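You operate a simulated robot arm through the tools that you are given. There is no shell and no other tool. Be economical: measure what you need, move in short steps, check, and stop when the job is done.

You run a simulated two-armed robot. Do the job below in one go: nothing can be reset, and whatever is moved stays where it is left.

Task
On the top of the oak linen table, fold the yellow towel in half, so that its two short edges meet.

The check looks at the end state, three seconds after you hand in, the way a careful person would. Anything else that was tipped, shoved, dropped, spilled or broken makes it a failure. Flat cloth is picked up by pressing the open fingertips on it (5 to 10 N) and closing them slowly along it; thin cloth reads only 2 to 8 mm in the jaws.

Robot
Two 7-joint arms with two-finger parallel grippers on one trunk, on a base that drives. Base frame: it is fixed to the floor where the robot stands at the start and does not move with it; the origin is under the middle of the robot, x ahead of it, y to its left, z up. Units: m, rad, N and s.
The left shoulder is at the start at [0.07, 0.163, 1.07], the right one opposite. Places, roughly: top of the oak linen table [0.6, -0.4, 0.8]; yellow towel [0.6, -0.2, 0.8]. Payload 3.43 kg a hand.
Tool frame (each hand has its own): the origin (TCP) lies between the finger pads and is the grasp point; the fingertips stand 0.034 m ahead of it; z points along the fingers, y is the line along which they close. The gripper opens to 0.128 m. The fingers are 0.024 m wide and 0.012 m thick; the gripper's body (0.048 by 0.13 m) begins 0.096 m behind the TCP.
Orientation is that of the tool frame in the base frame, as [roll, pitch, yaw] about the fixed x, y, z axes, in that order (R = Rz(yaw) Ry(pitch) Rx(roll)). With the fingers straight down and closing along the base's y, the tool's x points along the base's -x, its y along +y and its z along -z.

Tools
- The arms move only by the tool move_arm. It takes "left_targets", "right_targets" or both (then of equal length, played together; a hand with none holds still); each is a list of rows, each a list of 3 entries, a list of its own where there are three numbers: the shift along the tool's x, y, z in m, then the turn, a rotation vector about the tool's x, y, z in rad, then the gripper command, from -1 (shut) to 1 (fully open), values between in proportion. In form: [[[tx, ty, tz], [wx, wy, wz], fingers], ...]. A call has 1 to 8 rows; each row shifts and turns the commanded pose from where the row before left it, along the tool's axes as they then stand. Rows are played at 5 a second. More than 0.05 m and 0.15 rad between two rows, or a gripper value outside its range, and nothing of the call is played. A pose out of reach is approached as far as the arm can. The call stops where the force on the tool passes 40 N (or 10 N more than at its start, if that is more) or the arm is blocked; 0.2 s more then pass. The fingers move at their own pace (about 0.153 m/s each) and stop on an object; they squeeze with about 42 N. The grip force told is the motor's: it shows also when the fingers shut on nothing. Time passes only in rows, and 0.2 s behind the last, so rows that do not move let the fingers close. It gives the time, the measured TCP pose, the force on the tool (base axes), the opening and the grip force at its end, in the units of the frame above (readings bear some noise), with the torque about the TCP (base axes, N m) and any sound that the robot's microphone picked up.
- Cameras (640 x 400 px; columns grow to the right, rows downward): "scene" is now at [0.1259, -0.0311, 1.2892]; the picture's right is [-0.36, -0.93, 0.00], its down [-0.68, 0.26, -0.69] and it looks along [0.64, -0.25, -0.73] (base axes); focal length 278 px, centre (320, 200). "left" rides on the left gripper at [0.076, 0.011, -0.16] in its tool frame; the picture's right is [-0.15, 0.99, 0.00], its down [-0.88, -0.13, -0.46] and it looks along [-0.45, -0.07, 0.89] (tool axes); focal length 234 px, centre (320, 200). "right" rides on the right gripper at [0.076, -0.011, -0.16] in its tool frame; the picture's right is [0.15, 0.99, 0.00], its down [-0.88, 0.13, -0.46] and it looks along [-0.45, 0.07, 0.89] (tool axes); focal length 234 px, centre (320, 200). There is no depth. A picture from a camera that has moved, and an enlarged one, comes with that camera's place and axes in the base frame and with its lens. The place of the scene camera against the robot may be out by one fixed shift of up to 0.012 m in any direction.
- get_image(camera): a new picture of that camera. No time passes.
- lift_body(by): slides the trunk up (or, below 0, down) by that many m; the arms and the scene camera ride with it, the base frame stays. It gives what a move gives, with no picture.
- drive_base(legs): drives the robot by 1 to 6 legs, each [ahead, left, turn to the left] in m, m and rad, along the robot's own axes; the way and the turn of a leg run together, so that a leg with both is an arc; at most 1.5 m and 3.142 rad a leg. The arms and the cameras ride along, it lands a little off, and it stops where it bumps. It gives what a move gives.
- aim_head(pan, tilt): turns the head with the scene camera to pan (to the left, within 1.501 rad either way) and tilt (down, from -0.506 to 1.204), counted from straight ahead of the robot. It gives what a move gives.
- close_up(camera, box): a new picture of the part [left, top, right, bottom] of that camera's present view, enlarged. No time passes.
- hand_in(): hands the job in; it is judged then, once.

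Go step by step. Nothing tells you exact positions but the pictures and the camera data: compare them with the known pose of the tool, close in by small moves and look again before you grip or let go. The budget is 120 turns and 100 pictures, counting those below and the enlarged ones. Unless the task says otherwise, let go and move clear before handing in.

The tools are called after ">>>" as a command line: name --argument value ..., lists and objects as JSON in quotes. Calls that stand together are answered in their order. move_arm: Moves the arms, as the interface text tells. Its arguments: {"type":"object","properties":{"left_targets":{"type":"array","items":{"type":"array"}},"right_targets":{"type":"array","items":{"type":"array"}}},"required":[]} The other tools are called the same way: lift_body (by) slides the trunk up or down; drive_base (legs) drives the base; aim_head (pan, tilt) turns the head that bears the scene camera; get_image (camera) takes a picture; close_up (camera, box) takes an enlarged picture of a part of a camera's view; hand_in () hands the job in.

At the start:

```text
t: 0.0
left_tool_pos: [0.6687, 0.1159, 1.0083]
left_orientation: [-3.141, 0.0, -3.141]
left_wrist_force: [-0.3, -0.7, 0.6]
left_wrist_torque: [0.0, 0.0, 0.02]
left_gripper_width: 0.1279
left_grasp_force: 0.1
right_tool_pos: [0.4004, -0.3911, 0.9777]
right_orientation: [-3.14, 0.0, -3.14]
right_wrist_force: [0.2, 0.4, -0.4]
right_wrist_torque: [0.02, 0.0, 0.0]
right_gripper_width: 0.1281
right_grasp_force: 0.0
trunk travel left (down, up): [-0.55, 0.39]
robot x, y, heading: [0.0006, 0.0002, 0.002]
head pan, tilt: [-0.372, 0.812]
```

scene: 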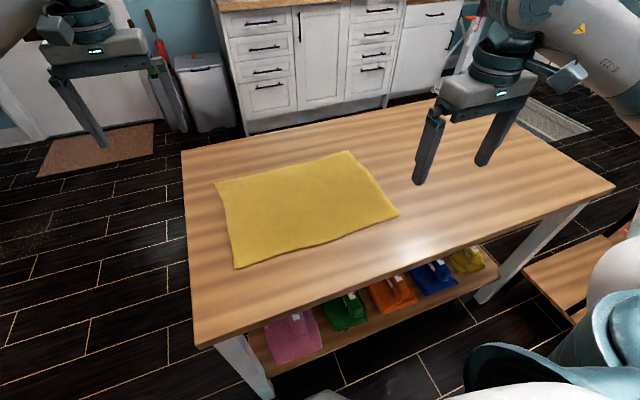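
right: 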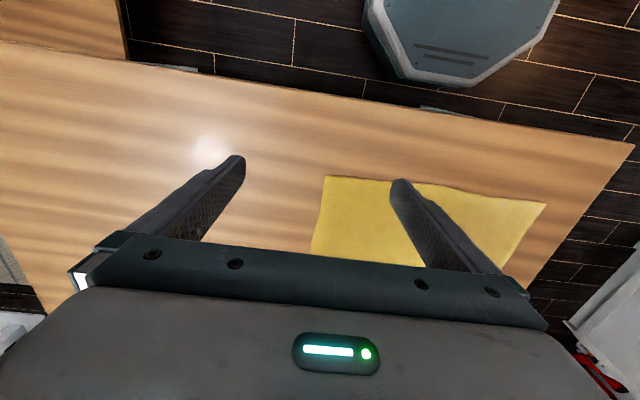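
left: 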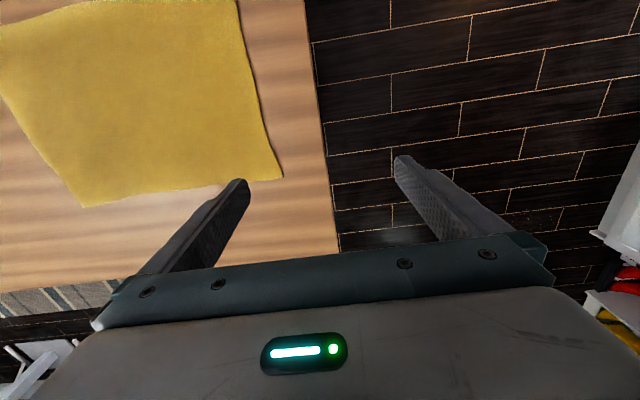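

I see the towel at about x 0.505–0.81, y −0.41–0.035, with its short edges running along x. Both hands should take the short edge side by side, so I plan to stand at the table's left end facing −y. First I'll check that the floor there is free.

>>> aim_head --pan 0.7 --tilt 0.6

>>> get_image --camera "scene"

>>> aim_head --pan 1.45 --tilt 0.7

>>> get_image --camera "scene"

```text
t: 1.3
left_tool_pos: [0.67, 0.1165, 1.0081]
left_orientation: [3.141, 0.0, 3.141]
left_wrist_force: [-0.7, -0.5, 0.5]
left_wrist_torque: [-0.02, -0.01, -0.02]
left_gripper_width: 0.128
left_grasp_force: 0.0
right_tool_pos: [0.3989, -0.391, 0.9775]
right_orientation: [3.141, -0.001, -3.14]
right_wrist_force: [-0.1, 0.4, 1.2]
right_wrist_torque: [0.0, -0.02, -0.01]
right_gripper_width: 0.1284
right_grasp_force: 0.0
trunk travel left (down, up): [-0.55, 0.39]
robot x, y, heading: [-0.0018, -0.0036, 0.002]
head pan, tilt: [0.7, 0.6]
```

```text
96 pictures are left
camera scene: at [0.119, 0.0548, 1.3071], right [0.64, -0.77, 0.0], down [-0.43, -0.36, -0.82], along [0.63, 0.53, -0.57], focal length 278 px, centre (320, 200)
```

scene: 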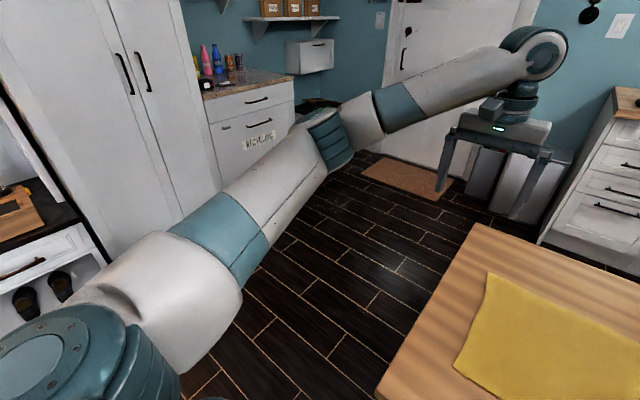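

```text
t: 2.4
left_tool_pos: [0.6697, 0.1169, 1.008]
left_orientation: [3.141, 0.002, -3.141]
left_wrist_force: [0.3, 0.1, -0.3]
left_wrist_torque: [0.03, -0.04, -0.01]
left_gripper_width: 0.128
left_grasp_force: 0.1
right_tool_pos: [0.3991, -0.3894, 0.9778]
right_orientation: [-3.141, 0.0, 3.14]
right_wrist_force: [1.1, -0.5, 0.1]
right_wrist_torque: [-0.01, 0.01, 0.0]
right_gripper_width: 0.1281
right_grasp_force: 0.1
trunk travel left (down, up): [-0.55, 0.39]
robot x, y, heading: [-0.0014, 0.0031, 0.004]
head pan, tilt: [1.45, 0.7]
```

```text
95 pictures are left
camera scene: at [0.0616, 0.0822, 1.2985], right [0.99, -0.12, 0.0], down [-0.08, -0.64, -0.77], along [0.09, 0.76, -0.64], focal length 278 px, centre (320, 200)
```

scene: 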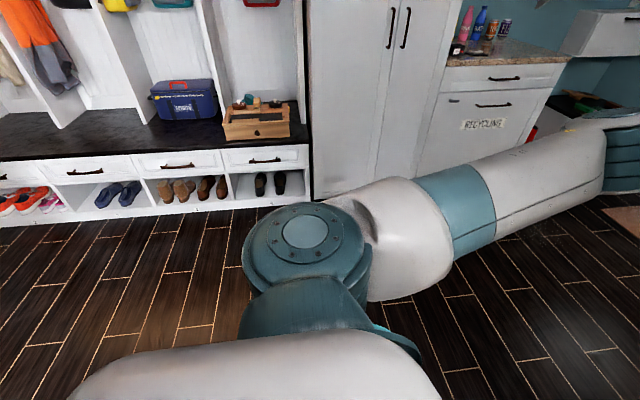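

The floor left of the table is free out to about y 1.6. I'll drive left, then ahead, then turn right to face the table's end, and stop there to look.

>>> drive_base --legs '[[0, 0.75, 0], [0.66, 0, 0], [0, 0, -1.575]]'

>>> aim_head --pan 0 --tilt 0.85

>>> get_image --camera "scene"

```text
t: 13.5
left_tool_pos: [0.7739, 0.0727, 1.0073]
left_orientation: [-3.141, -0.001, 1.567]
left_wrist_force: [1.1, 0.4, -0.4]
left_wrist_torque: [0.0, 0.02, 0.02]
left_gripper_width: 0.1281
left_grasp_force: 0.2
right_tool_pos: [0.2684, 0.3449, 0.9773]
right_orientation: [3.14, 0.002, 1.567]
right_wrist_force: [-0.3, 0.2, 0.2]
right_wrist_torque: [-0.02, -0.03, 0.0]
right_gripper_width: 0.1278
right_grasp_force: 0.0
trunk travel left (down, up): [-0.55, 0.39]
robot x, y, heading: [0.6595, 0.745, -1.573]
head pan, tilt: [1.45, 0.7]
```

```text
t: 15.1
left_tool_pos: [0.7733, 0.0732, 1.0069]
left_orientation: [-3.14, 0.001, 1.567]
left_wrist_force: [0.2, 0.1, -0.3]
left_wrist_torque: [0.0, 0.03, 0.01]
left_gripper_width: 0.1282
left_grasp_force: 0.0
right_tool_pos: [0.268, 0.3459, 0.9785]
right_orientation: [-3.139, -0.001, 1.568]
right_wrist_force: [-0.9, -0.4, -0.2]
right_wrist_torque: [0.0, 0.01, -0.04]
right_gripper_width: 0.128
right_grasp_force: 0.0
trunk travel left (down, up): [-0.55, 0.39]
robot x, y, heading: [0.6584, 0.7415, -1.574]
head pan, tilt: [0.0, 0.85]
```

```text
94 pictures are left
camera scene: at [0.6605, 0.6129, 1.2862], right [-1.0, 0.0, 0.0], down [0.0, 0.75, -0.66], along [0.0, -0.66, -0.75], focal length 278 px, centre (320, 200)
```

scene: 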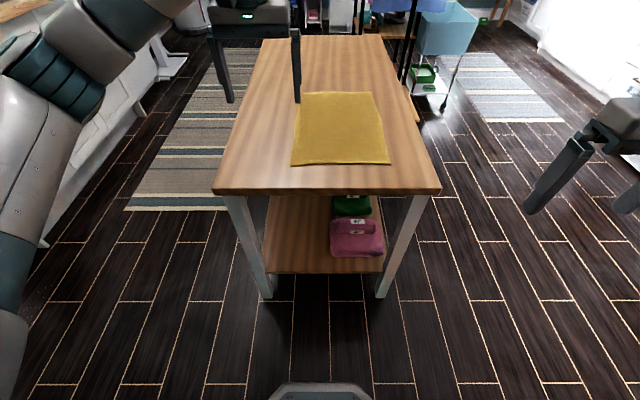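

The camera from two spots puts the table top nearer z≈0.755, with the towel at about x 0.46–0.74, y −0.405–0.01. I'll drive closer and centre on the towel.

>>> drive_base --legs '[[0.3, 0.055, 0.003]]'

>>> get_image --camera "scene"

```text
t: 17.2
left_tool_pos: [0.829, -0.2273, 1.0073]
left_orientation: [3.141, -0.001, 1.567]
left_wrist_force: [-0.1, -0.9, 0.0]
left_wrist_torque: [0.04, -0.01, -0.01]
left_gripper_width: 0.1278
left_grasp_force: 0.0
right_tool_pos: [0.3219, 0.0455, 0.9772]
right_orientation: [3.14, 0.0, 1.567]
right_wrist_force: [0.2, -1.0, 0.5]
right_wrist_torque: [-0.01, -0.01, -0.05]
right_gripper_width: 0.1279
right_grasp_force: 0.1
trunk travel left (down, up): [-0.55, 0.39]
robot x, y, heading: [0.7113, 0.4469, -1.575]
head pan, tilt: [0.0, 0.85]
```

```text
93 pictures are left
camera scene: at [0.7146, 0.3129, 1.2862], right [-1.0, 0.0, 0.0], down [0.0, 0.75, -0.66], along [0.0, -0.66, -0.75], focal length 278 px, centre (320, 200)
```

scene: 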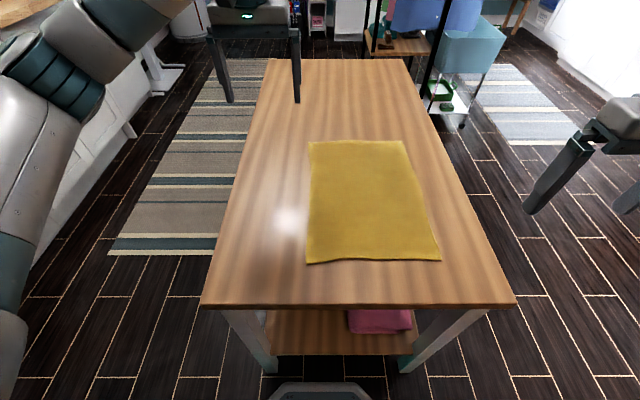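

I shifted the wrong way sideways, so I'll correct to the right to put the robot's axis at x≈0.603.

>>> drive_base --legs '[[0.0, -0.108, 0.004]]'

>>> get_image --camera "scene"

>>> get_image --camera "left"

>>> get_image --camera "right"

```text
t: 18.4
left_tool_pos: [0.7255, -0.2251, 1.0075]
left_orientation: [-3.141, 0.0, 1.573]
left_wrist_force: [0.0, 0.2, 0.4]
left_wrist_torque: [0.0, -0.02, 0.0]
left_gripper_width: 0.1283
left_grasp_force: 0.2
right_tool_pos: [0.2173, 0.0434, 0.9772]
right_orientation: [-3.141, 0.0, 1.572]
right_wrist_force: [-0.3, -0.5, 0.5]
right_wrist_torque: [0.0, -0.02, 0.01]
right_gripper_width: 0.128
right_grasp_force: 0.2
trunk travel left (down, up): [-0.55, 0.39]
robot x, y, heading: [0.6057, 0.4463, -1.571]
head pan, tilt: [0.0, 0.85]
```

```text
92 pictures are left
camera scene: at [0.6075, 0.3135, 1.2862], right [-1.0, 0.0, 0.0], down [0.0, 0.75, -0.66], along [0.0, -0.66, -0.75], focal length 278 px, centre (320, 200)
```

scene: 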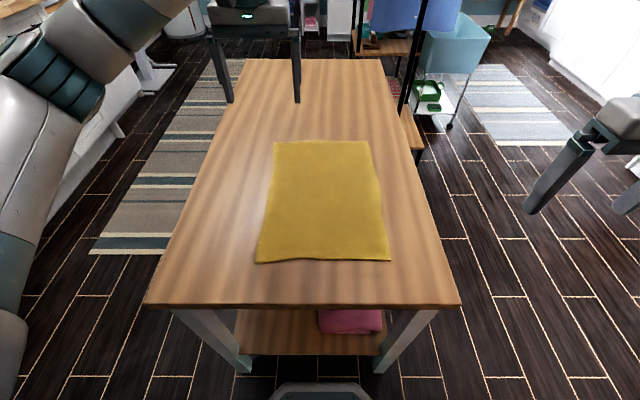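

```text
91 pictures are left
camera left: at [0.7362, -0.1494, 1.1683], right [0.99, -0.14, 0.0], down [-0.13, -0.88, 0.46], along [-0.07, -0.45, -0.89], focal length 234 px, centre (320, 200)
```

left: 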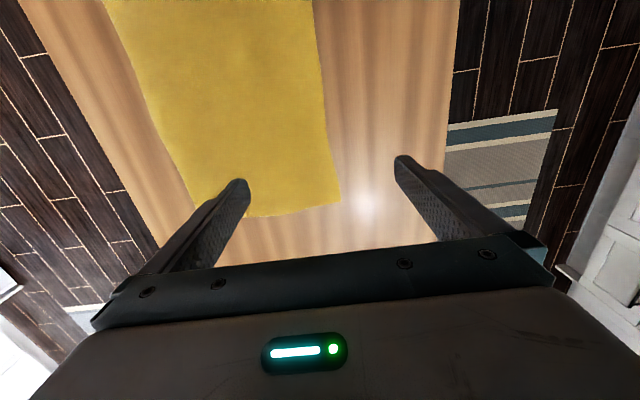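

```text
90 pictures are left
camera right: at [0.2066, 0.1194, 1.1386], right [0.99, 0.15, 0.0], down [0.13, -0.88, 0.46], along [0.07, -0.45, -0.89], focal length 234 px, centre (320, 200)
```

right: 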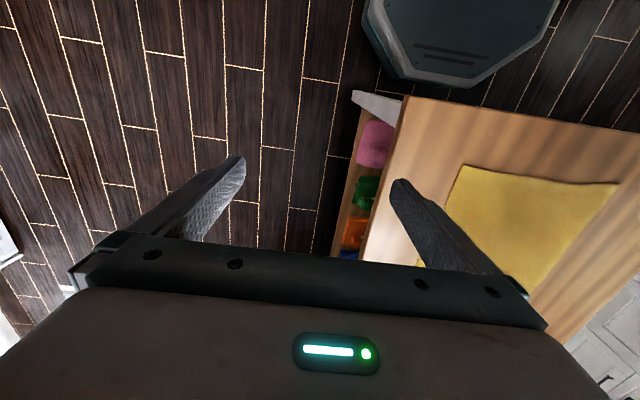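

Hand cameras agree: the near short edge is at y≈0.033 with corners near x≈0.463 and 0.742. I'll bring both hands above that edge with the jaws half closed.

>>> move_arm --left_targets '[[[0.0403, -0.0043, 0.0], [0, 0, 0], 0.2], [[0.0403, -0.0043, 0.0], [0, 0, 0], -0.22], [[0.0403, -0.0043, 0.0], [0, 0, 0], -0.22], [[0.0403, -0.0043, 0.02], [0, 0, 0], -0.22], [[0.0403, -0.0043, 0.02], [0, 0, 0], -0.22], [[0.0403, -0.004, 0.02], [0, 0, 0], -0.22], [[0, 0, 0.04], [0, 0, 0], -0.22], [[0, 0, 0.04], [0, 0, 0], -0.22]]' --right_targets '[[[-0.0044, 0.048, 0], [0, 0, 0], 0.2], [[-0.0044, 0.048, 0], [0, 0, 0], -0.22], [[-0.0044, 0.048, 0], [0, 0, 0], -0.22], [[-0.0044, 0.048, 0], [0, 0, 0], -0.22], [[-0.0044, 0.048, 0.02], [0, 0, 0], -0.22], [[-0.0044, 0.0477, 0.02], [0, 0, 0], -0.22], [[0, 0, 0.03], [0, 0, 0], -0.22], [[0, 0, 0.04], [0, 0, 0], -0.22]]'

>>> get_image --camera "scene"

>>> get_image --camera "left"

>>> get_image --camera "right"

```text
refused: row 5 steps farther than a row can; nothing moved
```

```text
89 pictures are left
camera scene: at [0.6075, 0.3135, 1.2862], right [-1.0, 0.0, 0.0], down [0.0, 0.75, -0.66], along [0.0, -0.66, -0.75], focal length 278 px, centre (320, 200)
```

scene: 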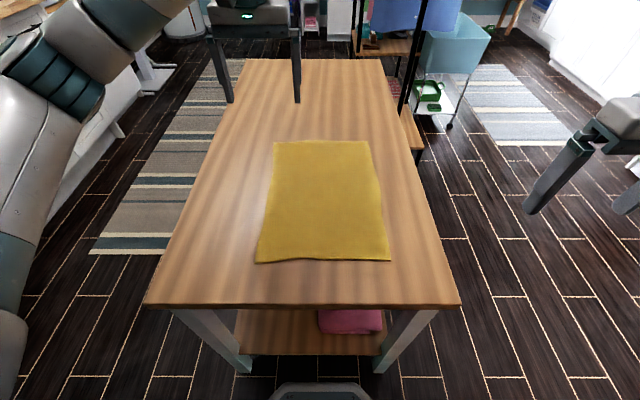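

```text
88 pictures are left
camera left: at [0.7362, -0.1494, 1.1683], right [0.99, -0.14, 0.0], down [-0.13, -0.88, 0.46], along [-0.07, -0.45, -0.89], focal length 234 px, centre (320, 200)
```

left: 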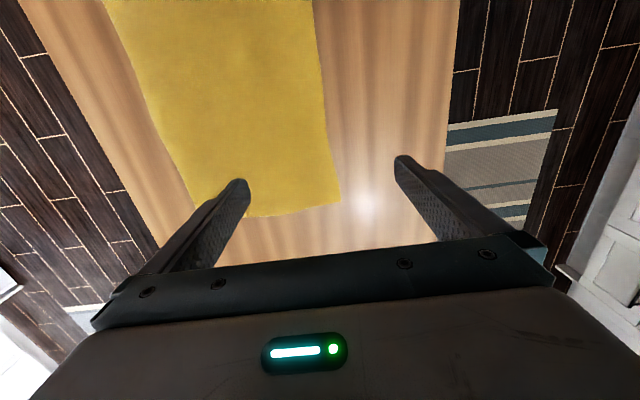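

```text
87 pictures are left
camera right: at [0.2066, 0.1194, 1.1386], right [0.99, 0.15, 0.0], down [0.13, -0.88, 0.46], along [0.07, -0.45, -0.89], focal length 234 px, centre (320, 200)
```

right: 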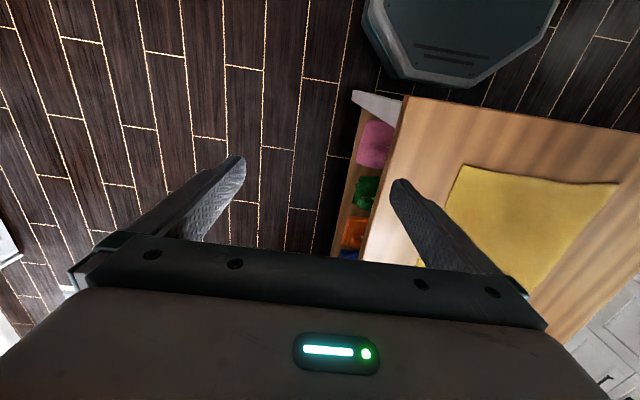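

The call was refused because one row was too long, and nothing moved. I'm repeating it with the descent in separate rows.

>>> move_arm --left_targets '[[[0.0403, -0.0043, 0.0], [0, 0, 0], 0.2], [[0.0403, -0.0043, 0.0], [0, 0, 0], -0.22], [[0.0403, -0.0043, 0.0], [0, 0, 0], -0.22], [[0.0403, -0.0043, 0.02], [0, 0, 0], -0.22], [[0.0403, -0.0043, 0.02], [0, 0, 0], -0.22], [[0.0403, -0.004, 0.02], [0, 0, 0], -0.22], [[0, 0, 0.04], [0, 0, 0], -0.22], [[0, 0, 0.04], [0, 0, 0], -0.22]]' --right_targets '[[[-0.0044, 0.048, 0], [0, 0, 0], 0.2], [[-0.0044, 0.048, 0], [0, 0, 0], -0.22], [[-0.0044, 0.048, 0], [0, 0, 0], -0.22], [[-0.0044, 0.048, 0], [0, 0, 0], -0.22], [[-0.0044, 0.048, 0.0], [0, 0, 0], -0.22], [[-0.0044, 0.0477, 0.0], [0, 0, 0], -0.22], [[0, 0, 0.045], [0, 0, 0], -0.22], [[0, 0, 0.045], [0, 0, 0], -0.22]]'

>>> get_image --camera "scene"

>>> get_image --camera "left"

>>> get_image --camera "right"

```text
t: 20.2
left_tool_pos: [0.6985, 0.0154, 0.8668]
left_orientation: [-3.141, 0.0, 1.575]
left_wrist_force: [0.5, -0.4, 0.6]
left_wrist_torque: [-0.01, 0.02, -0.01]
left_gripper_width: 0.0499
left_grasp_force: 0.1
right_tool_pos: [0.506, 0.0176, 0.8871]
right_orientation: [-3.14, -0.002, 1.572]
right_wrist_force: [0.5, 0.4, 0.5]
right_wrist_torque: [0.01, 0.05, 0.0]
right_gripper_width: 0.0497
right_grasp_force: 0.1
trunk travel left (down, up): [-0.55, 0.39]
robot x, y, heading: [0.608, 0.4421, -1.568]
head pan, tilt: [0.0, 0.85]
```

```text
86 pictures are left
camera scene: at [0.6088, 0.313, 1.2864], right [-1.0, 0.0, 0.0], down [0.0, 0.75, -0.66], along [0.0, -0.66, -0.75], focal length 278 px, centre (320, 200)
```

scene: 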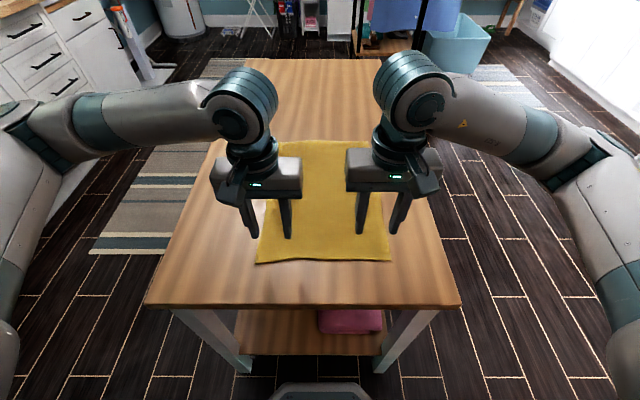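

```text
85 pictures are left
camera left: at [0.7115, 0.0916, 1.0279], right [0.99, -0.14, 0.0], down [-0.13, -0.88, 0.46], along [-0.07, -0.45, -0.89], focal length 234 px, centre (320, 200)
```

left: 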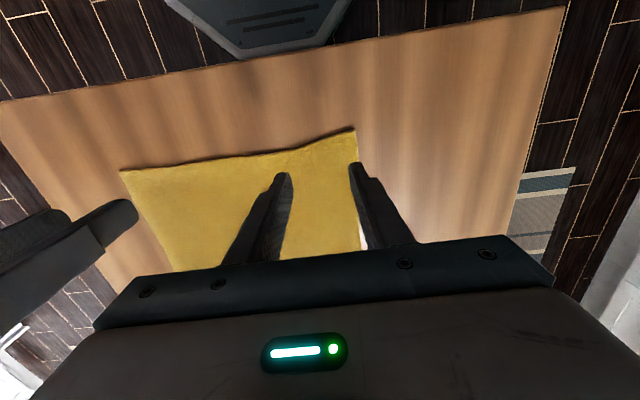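

```text
84 pictures are left
camera right: at [0.4961, 0.0941, 1.0484], right [0.99, 0.15, 0.0], down [0.13, -0.88, 0.46], along [0.07, -0.45, -0.89], focal length 234 px, centre (320, 200)
```

right: 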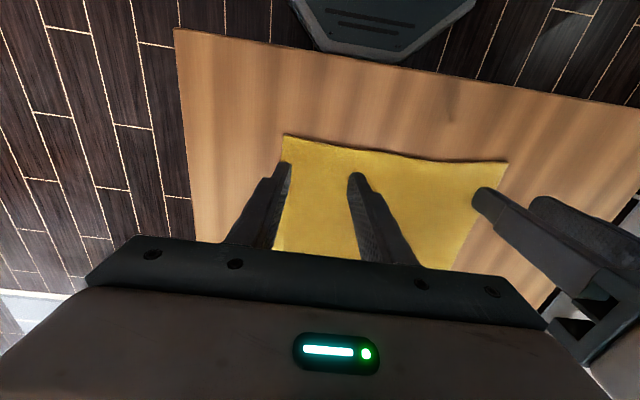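

The near corners come out at (0.742, 0.036) and (0.464, 0.032), and both finger pairs sit just inside the edge. I'll go down carefully until they touch.

>>> move_arm --left_targets '[[[0.002, -0.003, 0.02], [0, 0, 0], -0.22], [[0, 0, 0.015], [0, 0, 0], -0.22], [[0, 0, 0.01], [0, 0, 0], -0.22], [[0, 0, 0.0], [0, 0, 0], -0.22]]' --right_targets '[[[0, 0.003, 0.03], [0, 0, 0], -0.22], [[0, 0, 0.025], [0, 0, 0], -0.22], [[0, 0, 0.01], [0, 0, 0], -0.22], [[0, 0, 0.0], [0, 0, 0], -0.22]]'

>>> get_image --camera "left"

```text
t: 21.2
left_tool_pos: [0.6971, 0.0185, 0.8222]
left_orientation: [3.141, 0.001, 1.572]
left_wrist_force: [-0.3, -0.1, -0.3]
left_wrist_torque: [-0.02, -0.01, -0.03]
left_gripper_width: 0.0499
left_grasp_force: 0.0
right_tool_pos: [0.5075, 0.0194, 0.8231]
right_orientation: [-3.141, 0.0, 1.572]
right_wrist_force: [0.2, 0.0, 0.3]
right_wrist_torque: [0.01, -0.03, -0.02]
right_gripper_width: 0.0499
right_grasp_force: 0.1
trunk travel left (down, up): [-0.55, 0.39]
robot x, y, heading: [0.6072, 0.4424, -1.568]
head pan, tilt: [0.0, 0.85]
```

```text
83 pictures are left
camera left: at [0.7081, 0.0948, 0.983], right [0.99, -0.14, 0.0], down [-0.13, -0.88, 0.46], along [-0.07, -0.45, -0.89], focal length 234 px, centre (320, 200)
```

left: 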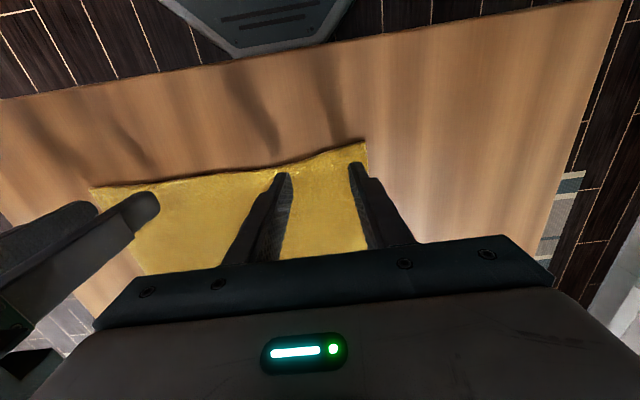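

Still above the cloth, with fingertips at about z 0.788. I'll keep going down in small steps.

>>> move_arm --left_targets '[[[0, 0, 0.008], [0, 0, 0], -0.22], [[0, 0, 0.006], [0, 0, 0], -0.22], [[0, 0, 0.004], [0, 0, 0], -0.22], [[0, 0, 0.0], [0, 0, 0], -0.22]]' --right_targets '[[[0, 0, 0.008], [0, 0, 0], -0.22], [[0, 0, 0.006], [0, 0, 0], -0.22], [[0, 0, 0.004], [0, 0, 0], -0.22], [[0, 0, 0.0], [0, 0, 0], -0.22]]'

```text
t: 22.2
left_tool_pos: [0.6954, 0.0195, 0.8043]
left_orientation: [3.142, 0.001, 1.573]
left_wrist_force: [-0.3, -0.4, 0.9]
left_wrist_torque: [0.01, -0.02, 0.0]
left_gripper_width: 0.05
left_grasp_force: 0.1
right_tool_pos: [0.5076, 0.0171, 0.8036]
right_orientation: [3.141, 0.001, 1.572]
right_wrist_force: [0.5, 0.4, 0.6]
right_wrist_torque: [-0.01, 0.02, -0.02]
right_gripper_width: 0.05
right_grasp_force: 0.0
trunk travel left (down, up): [-0.55, 0.39]
robot x, y, heading: [0.61, 0.4413, -1.57]
head pan, tilt: [0.0, 0.85]
```

>>> move_arm --left_targets '[[[0, 0, 0.004], [0, 0, 0], -0.22], [[0, 0, 0.003], [0, 0, 0], -0.22], [[0, 0, 0.002], [0, 0, 0], -0.22], [[0, 0, 0.0], [0, 0, 0], -0.22]]' --right_targets '[[[0, 0, 0.004], [0, 0, 0], -0.22], [[0, 0, 0.003], [0, 0, 0], -0.22], [[0, 0, 0.002], [0, 0, 0], -0.22], [[0, 0, 0.0], [0, 0, 0], -0.22]]'

>>> get_image --camera "left"

>>> get_image --camera "right"

```text
t: 23.2
left_tool_pos: [0.6956, 0.0191, 0.7969]
left_orientation: [3.141, 0.002, 1.572]
left_wrist_force: [0.9, -1.2, 12.5]
left_wrist_torque: [-0.04, -0.18, 0.0]
left_gripper_width: 0.05
left_grasp_force: 0.1
right_tool_pos: [0.5088, 0.018, 0.7972]
right_orientation: [3.141, 0.003, 1.573]
right_wrist_force: [-1.2, -3.6, 14.4]
right_wrist_torque: [-0.17, 0.07, 0.05]
right_gripper_width: 0.05
right_grasp_force: 0.0
trunk travel left (down, up): [-0.55, 0.39]
robot x, y, heading: [0.6052, 0.4427, -1.574]
head pan, tilt: [0.0, 0.85]
```

```text
82 pictures are left
camera left: at [0.7078, 0.0951, 0.9576], right [0.99, -0.14, 0.0], down [-0.13, -0.88, 0.46], along [-0.07, -0.45, -0.89], focal length 234 px, centre (320, 200)
```

left: 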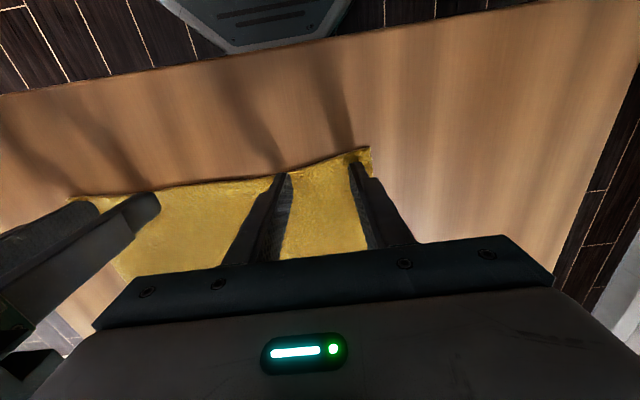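

```text
81 pictures are left
camera right: at [0.4978, 0.0942, 0.9581], right [0.99, 0.15, 0.0], down [0.13, -0.88, 0.46], along [0.07, -0.45, -0.89], focal length 234 px, centre (320, 200)
```

right: 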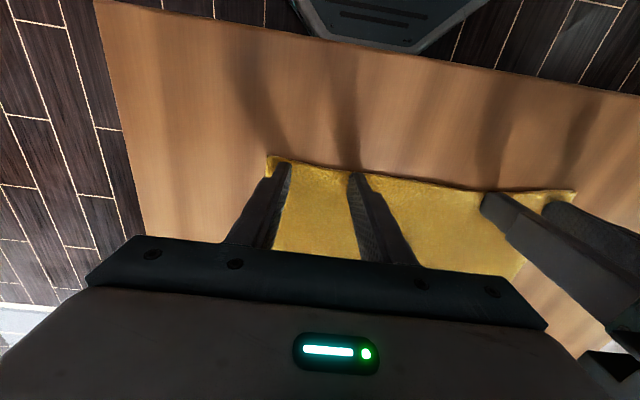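

Contact is at fingertip z≈0.763 with about 13 N. I'll ease off slightly and close slowly along the cloth.

>>> move_arm --left_targets '[[[0, 0, -0.001], [0, 0, 0], -0.22], [[0, 0, 0], [0, 0, 0], -0.32], [[0, 0, 0], [0, 0, 0], -0.42], [[0, 0, 0], [0, 0, 0], -0.52], [[0, 0, 0], [0, 0, 0], -0.62], [[0, 0, 0], [0, 0, 0], -0.72], [[0, 0, 0.0], [0, 0, 0], -0.82]]' --right_targets '[[[0, 0, -0.0012], [0, 0, 0], -0.22], [[0, 0, 0], [0, 0, 0], -0.32], [[0, 0, 0], [0, 0, 0], -0.42], [[0, 0, 0], [0, 0, 0], -0.52], [[0, 0, 0], [0, 0, 0], -0.62], [[0, 0, 0], [0, 0, 0], -0.72], [[0, 0, 0.0], [0, 0, 0], -0.82]]'

>>> get_image --camera "left"

>>> get_image --camera "right"

```text
t: 24.8
left_tool_pos: [0.6957, 0.0188, 0.7986]
left_orientation: [-3.142, 0.0, 1.572]
left_wrist_force: [-0.3, 0.4, 7.1]
left_wrist_torque: [0.01, -0.02, 0.01]
left_gripper_width: 0.0103
left_grasp_force: 0.1
right_tool_pos: [0.5075, 0.0184, 0.798]
right_orientation: [3.142, 0.001, 1.573]
right_wrist_force: [0.9, 0.0, 10.6]
right_wrist_torque: [-0.02, -0.02, 0.0]
right_gripper_width: 0.0109
right_grasp_force: 0.1
trunk travel left (down, up): [-0.55, 0.39]
robot x, y, heading: [0.6078, 0.4403, -1.566]
head pan, tilt: [0.0, 0.85]
```

```text
80 pictures are left
camera left: at [0.7079, 0.0954, 0.958], right [0.99, -0.14, 0.0], down [-0.13, -0.88, 0.46], along [-0.07, -0.45, -0.89], focal length 234 px, centre (320, 200)
```

left: 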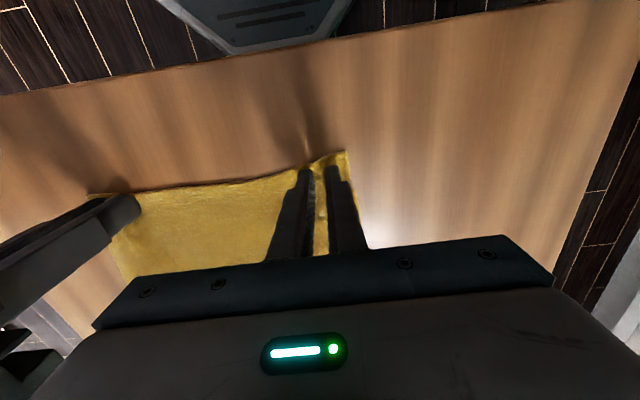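

```text
79 pictures are left
camera right: at [0.4979, 0.0945, 0.9585], right [0.99, 0.15, 0.0], down [0.13, -0.88, 0.46], along [0.07, -0.45, -0.89], focal length 234 px, centre (320, 200)
```

right: 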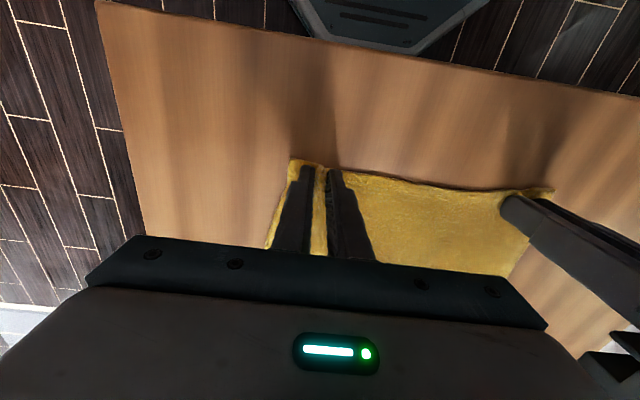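

The cloth is gathering into a ridge between both finger pairs. I'll close the jaws fully and lift a little to test the grip.

>>> move_arm --left_targets '[[[0, 0, 0], [0, 0, 0], -0.9], [[0, 0, 0], [0, 0, 0], -1], [[0, 0, 0], [0, 0, 0], -1], [[0, 0, 0], [0, 0, 0], -1], [[0, 0, -0.01], [0, 0, 0], -1], [[0, 0, -0.02], [0, 0, 0], -1], [[0, 0, -0.02], [0, 0, 0], -1]]' --right_targets '[[[0, 0, 0], [0, 0, 0], -0.9], [[0, 0, 0], [0, 0, 0], -1], [[0, 0, 0], [0, 0, 0], -1], [[0, 0, 0], [0, 0, 0], -1], [[0, 0, -0.01], [0, 0, 0], -1], [[0, 0, -0.02], [0, 0, 0], -1], [[0, 0, -0.02], [0, 0, 0], -1]]'

>>> get_image --camera "scene"

>>> get_image --camera "left"

>>> get_image --camera "right"

```text
t: 26.4
left_tool_pos: [0.6964, 0.0196, 0.8459]
left_orientation: [3.141, -0.003, 1.573]
left_wrist_force: [0.1, -0.5, -1.1]
left_wrist_torque: [0.0, -0.02, 0.02]
left_gripper_width: 0.0
left_grasp_force: 32.9
right_tool_pos: [0.5075, 0.0197, 0.846]
right_orientation: [-3.14, 0.0, 1.573]
right_wrist_force: [0.4, -0.3, 0.2]
right_wrist_torque: [-0.01, -0.01, 0.01]
right_gripper_width: 0.0042
right_grasp_force: 38.6
trunk travel left (down, up): [-0.55, 0.39]
robot x, y, heading: [0.6084, 0.4482, -1.572]
head pan, tilt: [0.0, 0.85]
```

```text
78 pictures are left
camera scene: at [0.6081, 0.3137, 1.2861], right [-1.0, 0.0, 0.0], down [0.0, 0.75, -0.66], along [0.0, -0.66, -0.75], focal length 278 px, centre (320, 200)
```

scene: 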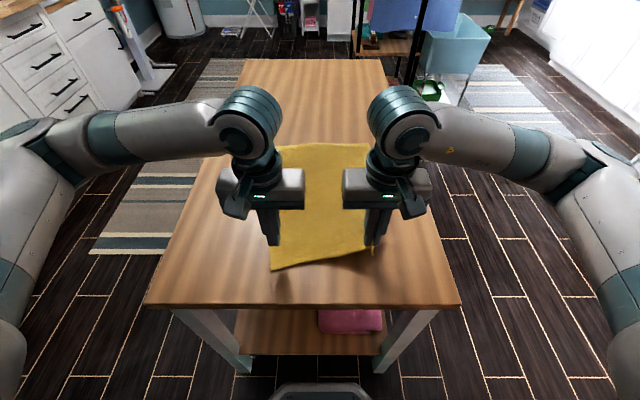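

```text
77 pictures are left
camera left: at [0.7078, 0.0954, 1.0074], right [0.99, -0.14, 0.0], down [-0.13, -0.88, 0.45], along [-0.07, -0.45, -0.89], focal length 234 px, centre (320, 200)
```

left: 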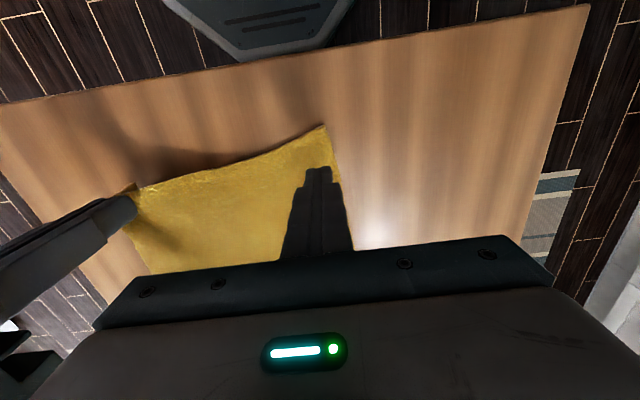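

```text
76 pictures are left
camera right: at [0.4978, 0.0942, 1.0083], right [0.99, 0.15, 0.0], down [0.13, -0.88, 0.46], along [0.07, -0.45, -0.89], focal length 234 px, centre (320, 200)
```

right: 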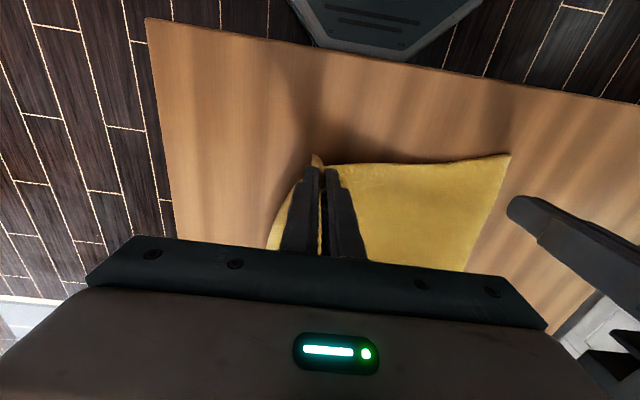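

The right hand holds the cloth (4 mm in the jaws), but the left one slipped off. I'll lower the right hand while keeping its grip, reopen the left, and look again.

>>> move_arm --left_targets '[[[0, 0, 0], [0, 0, 0], -0.6], [[0, 0, 0], [0, 0, 0], -0.22], [[0, 0, 0], [0, 0, 0], -0.22], [[0, 0, 0], [0, 0, 0], -0.22]]' --right_targets '[[[0, 0, 0.02], [0, 0, 0], -1], [[0, 0, 0.02], [0, 0, 0], -1], [[0, 0, 0.005], [0, 0, 0], -1], [[0, 0, 0], [0, 0, 0], -1]]'

>>> get_image --camera "left"

>>> get_image --camera "right"

```text
t: 27.4
left_tool_pos: [0.6962, 0.0183, 0.8467]
left_orientation: [3.141, 0.0, 1.574]
left_wrist_force: [-0.2, 0.5, 0.0]
left_wrist_torque: [-0.03, 0.0, 0.02]
left_gripper_width: 0.0497
left_grasp_force: 0.1
right_tool_pos: [0.5078, 0.0173, 0.801]
right_orientation: [3.14, -0.001, 1.573]
right_wrist_force: [0.0, 0.5, 0.1]
right_wrist_torque: [-0.02, 0.0, 0.02]
right_gripper_width: 0.0045
right_grasp_force: 38.5
trunk travel left (down, up): [-0.55, 0.39]
robot x, y, heading: [0.6073, 0.4439, -1.575]
head pan, tilt: [0.0, 0.85]
```

```text
75 pictures are left
camera left: at [0.7079, 0.0951, 1.0074], right [0.99, -0.14, 0.0], down [-0.13, -0.88, 0.46], along [-0.07, -0.45, -0.89], focal length 234 px, centre (320, 200)
```

left: 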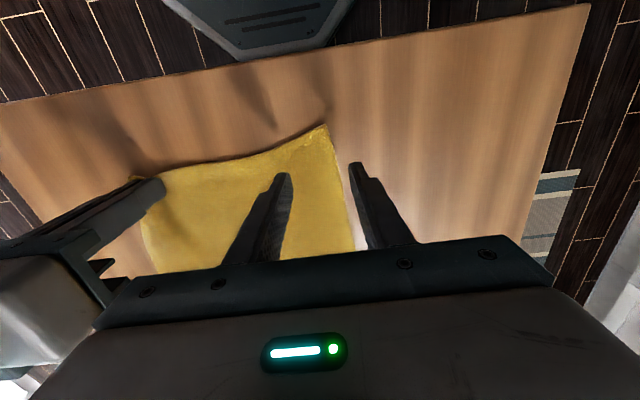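

```text
74 pictures are left
camera right: at [0.498, 0.0934, 0.963], right [0.99, 0.15, 0.0], down [0.13, -0.88, 0.46], along [0.07, -0.45, -0.89], focal length 234 px, centre (320, 200)
```

right: 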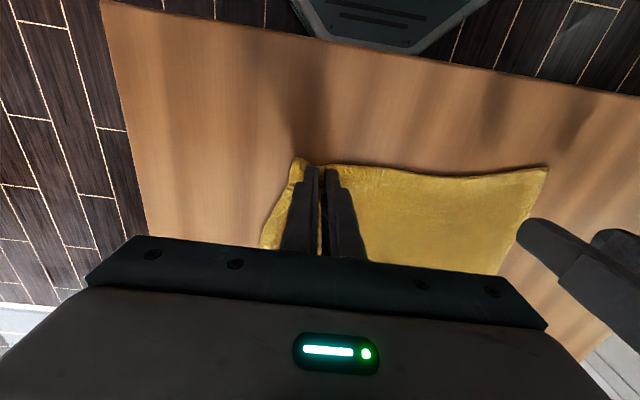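

The left corner now lies at about (0.708, 0.054). I'll move the left hand in to suit and press a bit harder this time, about 10–12 N.

>>> move_arm --left_targets '[[[0.004, -0.032, 0.0], [0, 0, 0], -0.22], [[0, 0, 0.02], [0, 0, 0], -0.22], [[0, 0, 0.02], [0, 0, 0], -0.22], [[0, 0, 0.006], [0, 0, 0], -0.22], [[0, 0, 0.002], [0, 0, 0], -0.22], [[0, 0, 0], [0, 0, 0], -0.22]]'

>>> get_image --camera "left"

```text
t: 28.8
left_tool_pos: [0.663, 0.0215, 0.7989]
left_orientation: [3.141, 0.0, 1.572]
left_wrist_force: [-0.9, 0.3, 0.7]
left_wrist_torque: [-0.01, 0.01, -0.04]
left_gripper_width: 0.0498
left_grasp_force: 0.0
right_tool_pos: [0.5076, 0.0189, 0.8012]
right_orientation: [-3.141, 0.001, 1.573]
right_wrist_force: [0.0, -0.7, 0.5]
right_wrist_torque: [-0.02, 0.02, 0.0]
right_gripper_width: 0.0038
right_grasp_force: 38.5
trunk travel left (down, up): [-0.55, 0.39]
robot x, y, heading: [0.6079, 0.4428, -1.565]
head pan, tilt: [0.0, 0.85]
```

```text
73 pictures are left
camera left: at [0.6756, 0.0989, 0.9594], right [0.99, -0.14, 0.0], down [-0.13, -0.88, 0.46], along [-0.07, -0.45, -0.89], focal length 234 px, centre (320, 200)
```

left: 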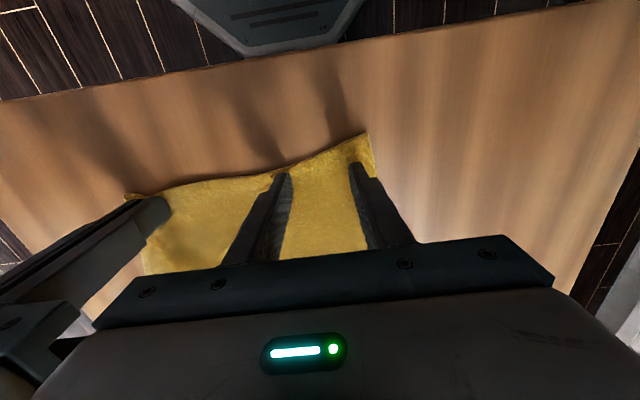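

The inner fingertip is right at the edge, so I'll shift 5 mm inward and press.

>>> move_arm --left_targets '[[[-0.005, 0, 0.0], [0, 0, 0], -0.22], [[0, 0, 0.0015], [0, 0, 0], -0.22], [[0, 0, 0.001], [0, 0, 0], -0.22], [[0, 0, 0], [0, 0, 0], -0.22]]'

```text
t: 29.8
left_tool_pos: [0.6644, 0.0182, 0.7959]
left_orientation: [3.141, 0.0, 1.573]
left_wrist_force: [1.9, 0.8, 14.5]
left_wrist_torque: [0.02, -0.04, 0.0]
left_gripper_width: 0.05
left_grasp_force: 0.0
right_tool_pos: [0.509, 0.0194, 0.8013]
right_orientation: [3.141, 0.002, 1.573]
right_wrist_force: [-0.2, -0.7, 0.0]
right_wrist_torque: [0.03, 0.02, 0.02]
right_gripper_width: 0.0043
right_grasp_force: 38.7
trunk travel left (down, up): [-0.55, 0.39]
robot x, y, heading: [0.6082, 0.4472, -1.571]
head pan, tilt: [0.0, 0.85]
```

>>> move_arm --left_targets '[[[0, 0, -0.0006], [0, 0, 0], -0.3], [[0, 0, 0], [0, 0, 0], -0.4], [[0, 0, 0], [0, 0, 0], -0.5], [[0, 0, 0], [0, 0, 0], -0.6], [[0, 0, 0], [0, 0, 0], -0.7], [[0, 0, 0], [0, 0, 0], -0.8], [[0, 0, 0.0], [0, 0, 0], -0.9], [[0, 0, 0], [0, 0, 0], -1]]'

>>> move_arm --left_targets '[[[0, 0, 0], [0, 0, 0], -1], [[0, 0, 0], [0, 0, 0], -1]]'

>>> get_image --camera "left"

```text
t: 31.6
left_tool_pos: [0.6634, 0.0183, 0.7977]
left_orientation: [3.141, 0.0, 1.573]
left_wrist_force: [-7.5, 0.4, 11.1]
left_wrist_torque: [0.04, 0.26, -0.04]
left_gripper_width: 0.0046
left_grasp_force: 38.8
right_tool_pos: [0.508, 0.0176, 0.8021]
right_orientation: [3.141, 0.001, 1.572]
right_wrist_force: [7.5, 0.4, -0.5]
right_wrist_torque: [0.04, -0.33, 0.08]
right_gripper_width: 0.0044
right_grasp_force: 39.0
trunk travel left (down, up): [-0.55, 0.39]
robot x, y, heading: [0.6043, 0.442, -1.567]
head pan, tilt: [0.0, 0.85]
```

```text
t: 32.2
left_tool_pos: [0.6636, 0.0184, 0.7976]
left_orientation: [-3.141, -0.001, 1.573]
left_wrist_force: [-8.1, 0.4, 11.7]
left_wrist_torque: [0.02, 0.3, -0.02]
left_gripper_width: 0.0047
left_grasp_force: 39.4
right_tool_pos: [0.5081, 0.018, 0.8024]
right_orientation: [-3.141, 0.0, 1.575]
right_wrist_force: [7.9, 0.9, -0.2]
right_wrist_torque: [-0.01, -0.3, 0.04]
right_gripper_width: 0.0043
right_grasp_force: 38.9
trunk travel left (down, up): [-0.55, 0.39]
robot x, y, heading: [0.6055, 0.4429, -1.567]
head pan, tilt: [0.0, 0.85]
```

```text
72 pictures are left
camera left: at [0.6755, 0.0939, 0.9577], right [0.99, -0.14, 0.0], down [-0.13, -0.88, 0.46], along [-0.07, -0.45, -0.89], focal length 234 px, centre (320, 200)
```

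left: 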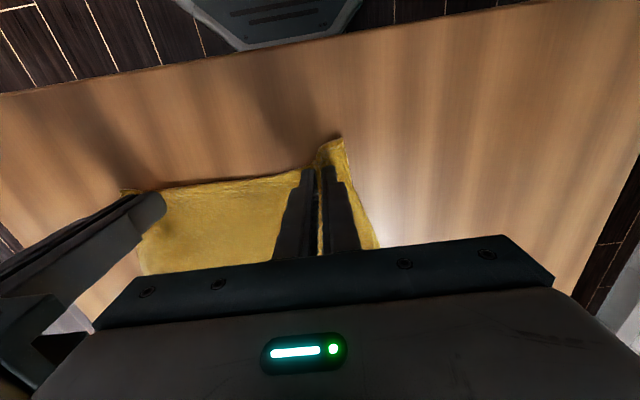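

Both hands now hold about 4–5 mm of cloth. I'll relax the tension between them a little, lift, and look.

>>> move_arm --left_targets '[[[0, -0.003, -0.01], [0, 0, 0], -1], [[-0.01, 0, -0.025], [0, 0, 0], -1], [[-0.01, 0, -0.025], [0, 0, 0], -1], [[-0.02, 0, -0.025], [0, 0, 0], -1]]' --right_targets '[[[0, 0.002, -0.006], [0, 0, 0], -1], [[-0.01, 0, -0.025], [0, 0, 0], -1], [[-0.01, 0, -0.025], [0, 0, 0], -1], [[-0.02, 0, -0.025], [0, 0, 0], -1]]'

>>> get_image --camera "scene"

>>> get_image --camera "left"

>>> get_image --camera "right"

```text
t: 33.2
left_tool_pos: [0.6604, -0.0229, 0.8836]
left_orientation: [3.141, -0.001, 1.574]
left_wrist_force: [-3.2, 0.1, -0.7]
left_wrist_torque: [0.05, 0.12, 0.03]
left_gripper_width: 0.0044
left_grasp_force: 38.3
right_tool_pos: [0.5097, -0.0217, 0.8815]
right_orientation: [-3.141, 0.0, 1.573]
right_wrist_force: [2.5, 0.1, 0.3]
right_wrist_torque: [0.01, -0.06, 0.05]
right_gripper_width: 0.0043
right_grasp_force: 38.8
trunk travel left (down, up): [-0.55, 0.39]
robot x, y, heading: [0.6073, 0.4442, -1.569]
head pan, tilt: [0.0, 0.85]
```

```text
71 pictures are left
camera scene: at [0.6083, 0.3134, 1.2861], right [-1.0, 0.0, 0.0], down [0.0, 0.75, -0.66], along [0.0, -0.66, -0.75], focal length 278 px, centre (320, 200)
```

scene: 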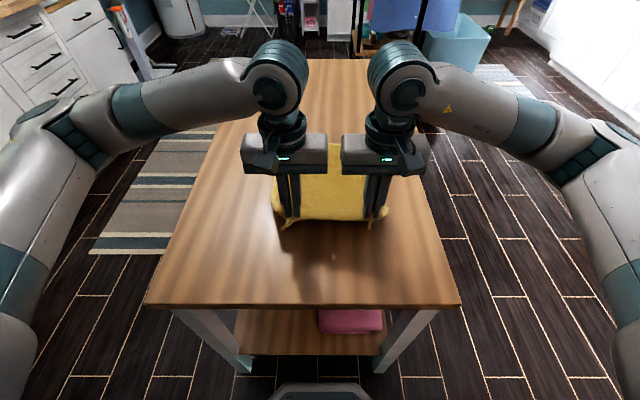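

```text
70 pictures are left
camera left: at [0.6725, 0.0529, 1.0429], right [0.99, -0.14, 0.0], down [-0.13, -0.88, 0.45], along [-0.07, -0.45, -0.89], focal length 234 px, centre (320, 200)
```

left: 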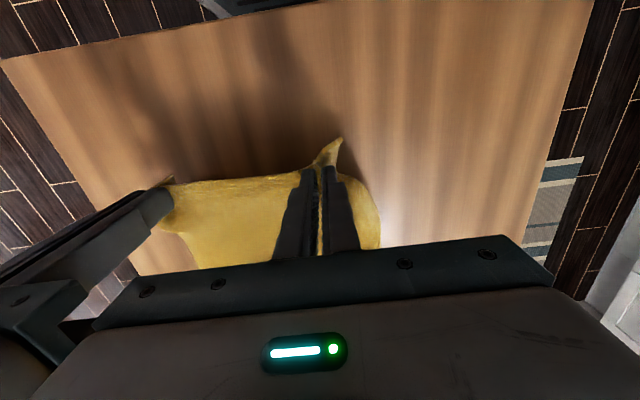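

```text
69 pictures are left
camera right: at [0.4996, 0.0542, 1.0436], right [0.99, 0.15, 0.0], down [0.13, -0.88, 0.45], along [0.07, -0.45, -0.89], focal length 234 px, centre (320, 200)
```

right: 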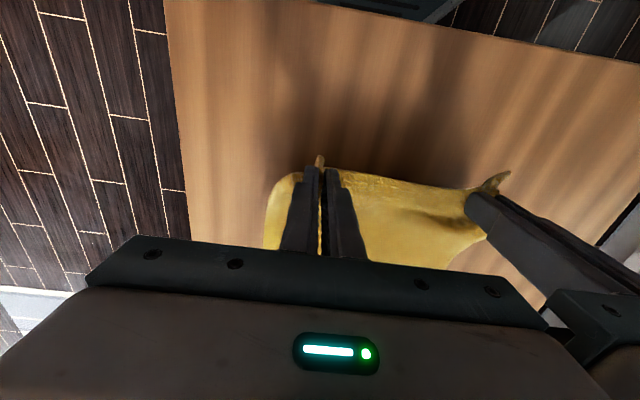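

Both corners are held cleanly. I'll carry the edge over toward the far side in an arc.

>>> move_arm --left_targets '[[[-0.044, 0, -0.02], [0, 0, 0], -1], [[-0.046, 0, -0.017], [0, 0, 0], -1], [[-0.049, 0, 0], [0, 0, 0], -1], [[-0.049, 0, 0], [0, 0, 0], -1], [[-0.047, 0, 0.01], [0, 0, 0], -1], [[0, 0, 0], [0, 0, 0], -1]]' --right_targets '[[[-0.044, 0, -0.02], [0, 0, 0], -1], [[-0.046, 0, -0.017], [0, 0, 0], -1], [[-0.049, 0, 0], [0, 0, 0], -1], [[-0.049, 0, 0], [0, 0, 0], -1], [[-0.047, 0, 0.01], [0, 0, 0], -1], [[0, 0, 0], [0, 0, 0], -1]]'

>>> get_image --camera "scene"

>>> get_image --camera "left"

>>> get_image --camera "right"

```text
t: 34.6
left_tool_pos: [0.6622, -0.2551, 0.9101]
left_orientation: [-3.141, 0.002, 1.571]
left_wrist_force: [-3.5, 0.6, 0.2]
left_wrist_torque: [-0.03, 0.16, 0.03]
left_gripper_width: 0.0047
left_grasp_force: 39.6
right_tool_pos: [0.5096, -0.2571, 0.911]
right_orientation: [-3.141, 0.001, 1.573]
right_wrist_force: [3.8, 1.3, 0.0]
right_wrist_torque: [-0.03, -0.14, 0.05]
right_gripper_width: 0.0043
right_grasp_force: 38.7
trunk travel left (down, up): [-0.55, 0.39]
robot x, y, heading: [0.6082, 0.4418, -1.569]
head pan, tilt: [0.0, 0.85]
```

```text
68 pictures are left
camera scene: at [0.6081, 0.3148, 1.2864], right [-1.0, 0.0, 0.0], down [0.0, 0.75, -0.66], along [0.0, -0.66, -0.75], focal length 278 px, centre (320, 200)
```

scene: 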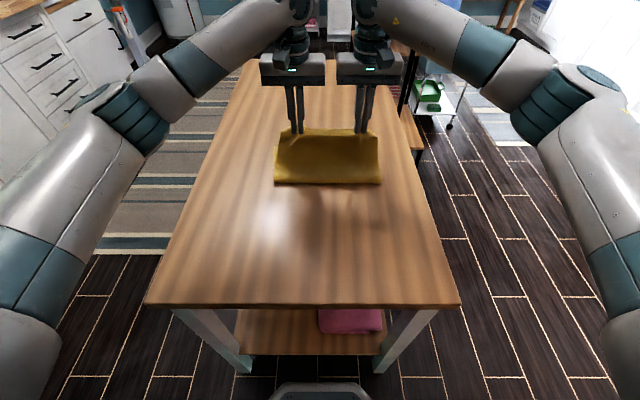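

```text
67 pictures are left
camera left: at [0.6743, -0.1792, 1.07], right [0.99, -0.15, 0.0], down [-0.13, -0.88, 0.46], along [-0.07, -0.45, -0.89], focal length 234 px, centre (320, 200)
```

left: 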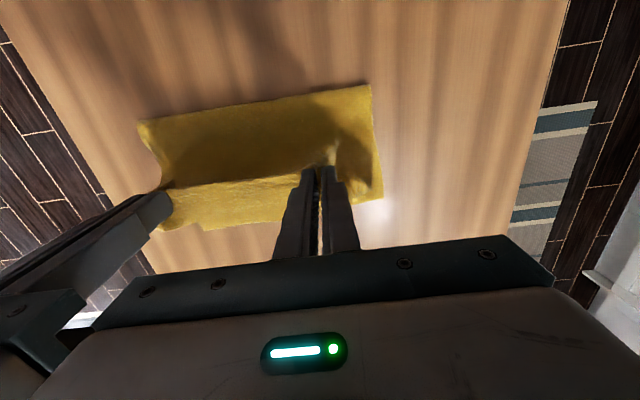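

```text
66 pictures are left
camera right: at [0.4997, -0.1808, 1.0722], right [0.99, 0.15, 0.0], down [0.13, -0.88, 0.46], along [0.07, -0.45, -0.89], focal length 234 px, centre (320, 200)
```

right: 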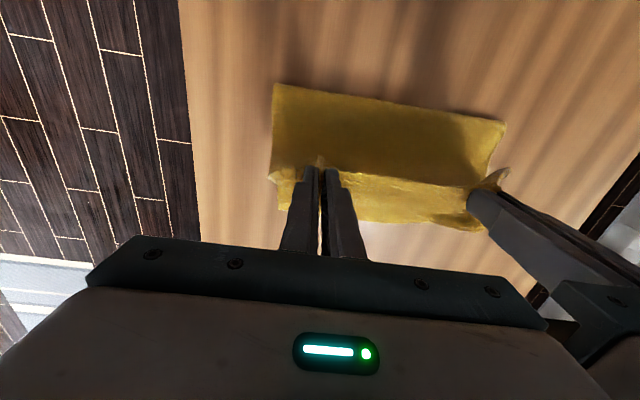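

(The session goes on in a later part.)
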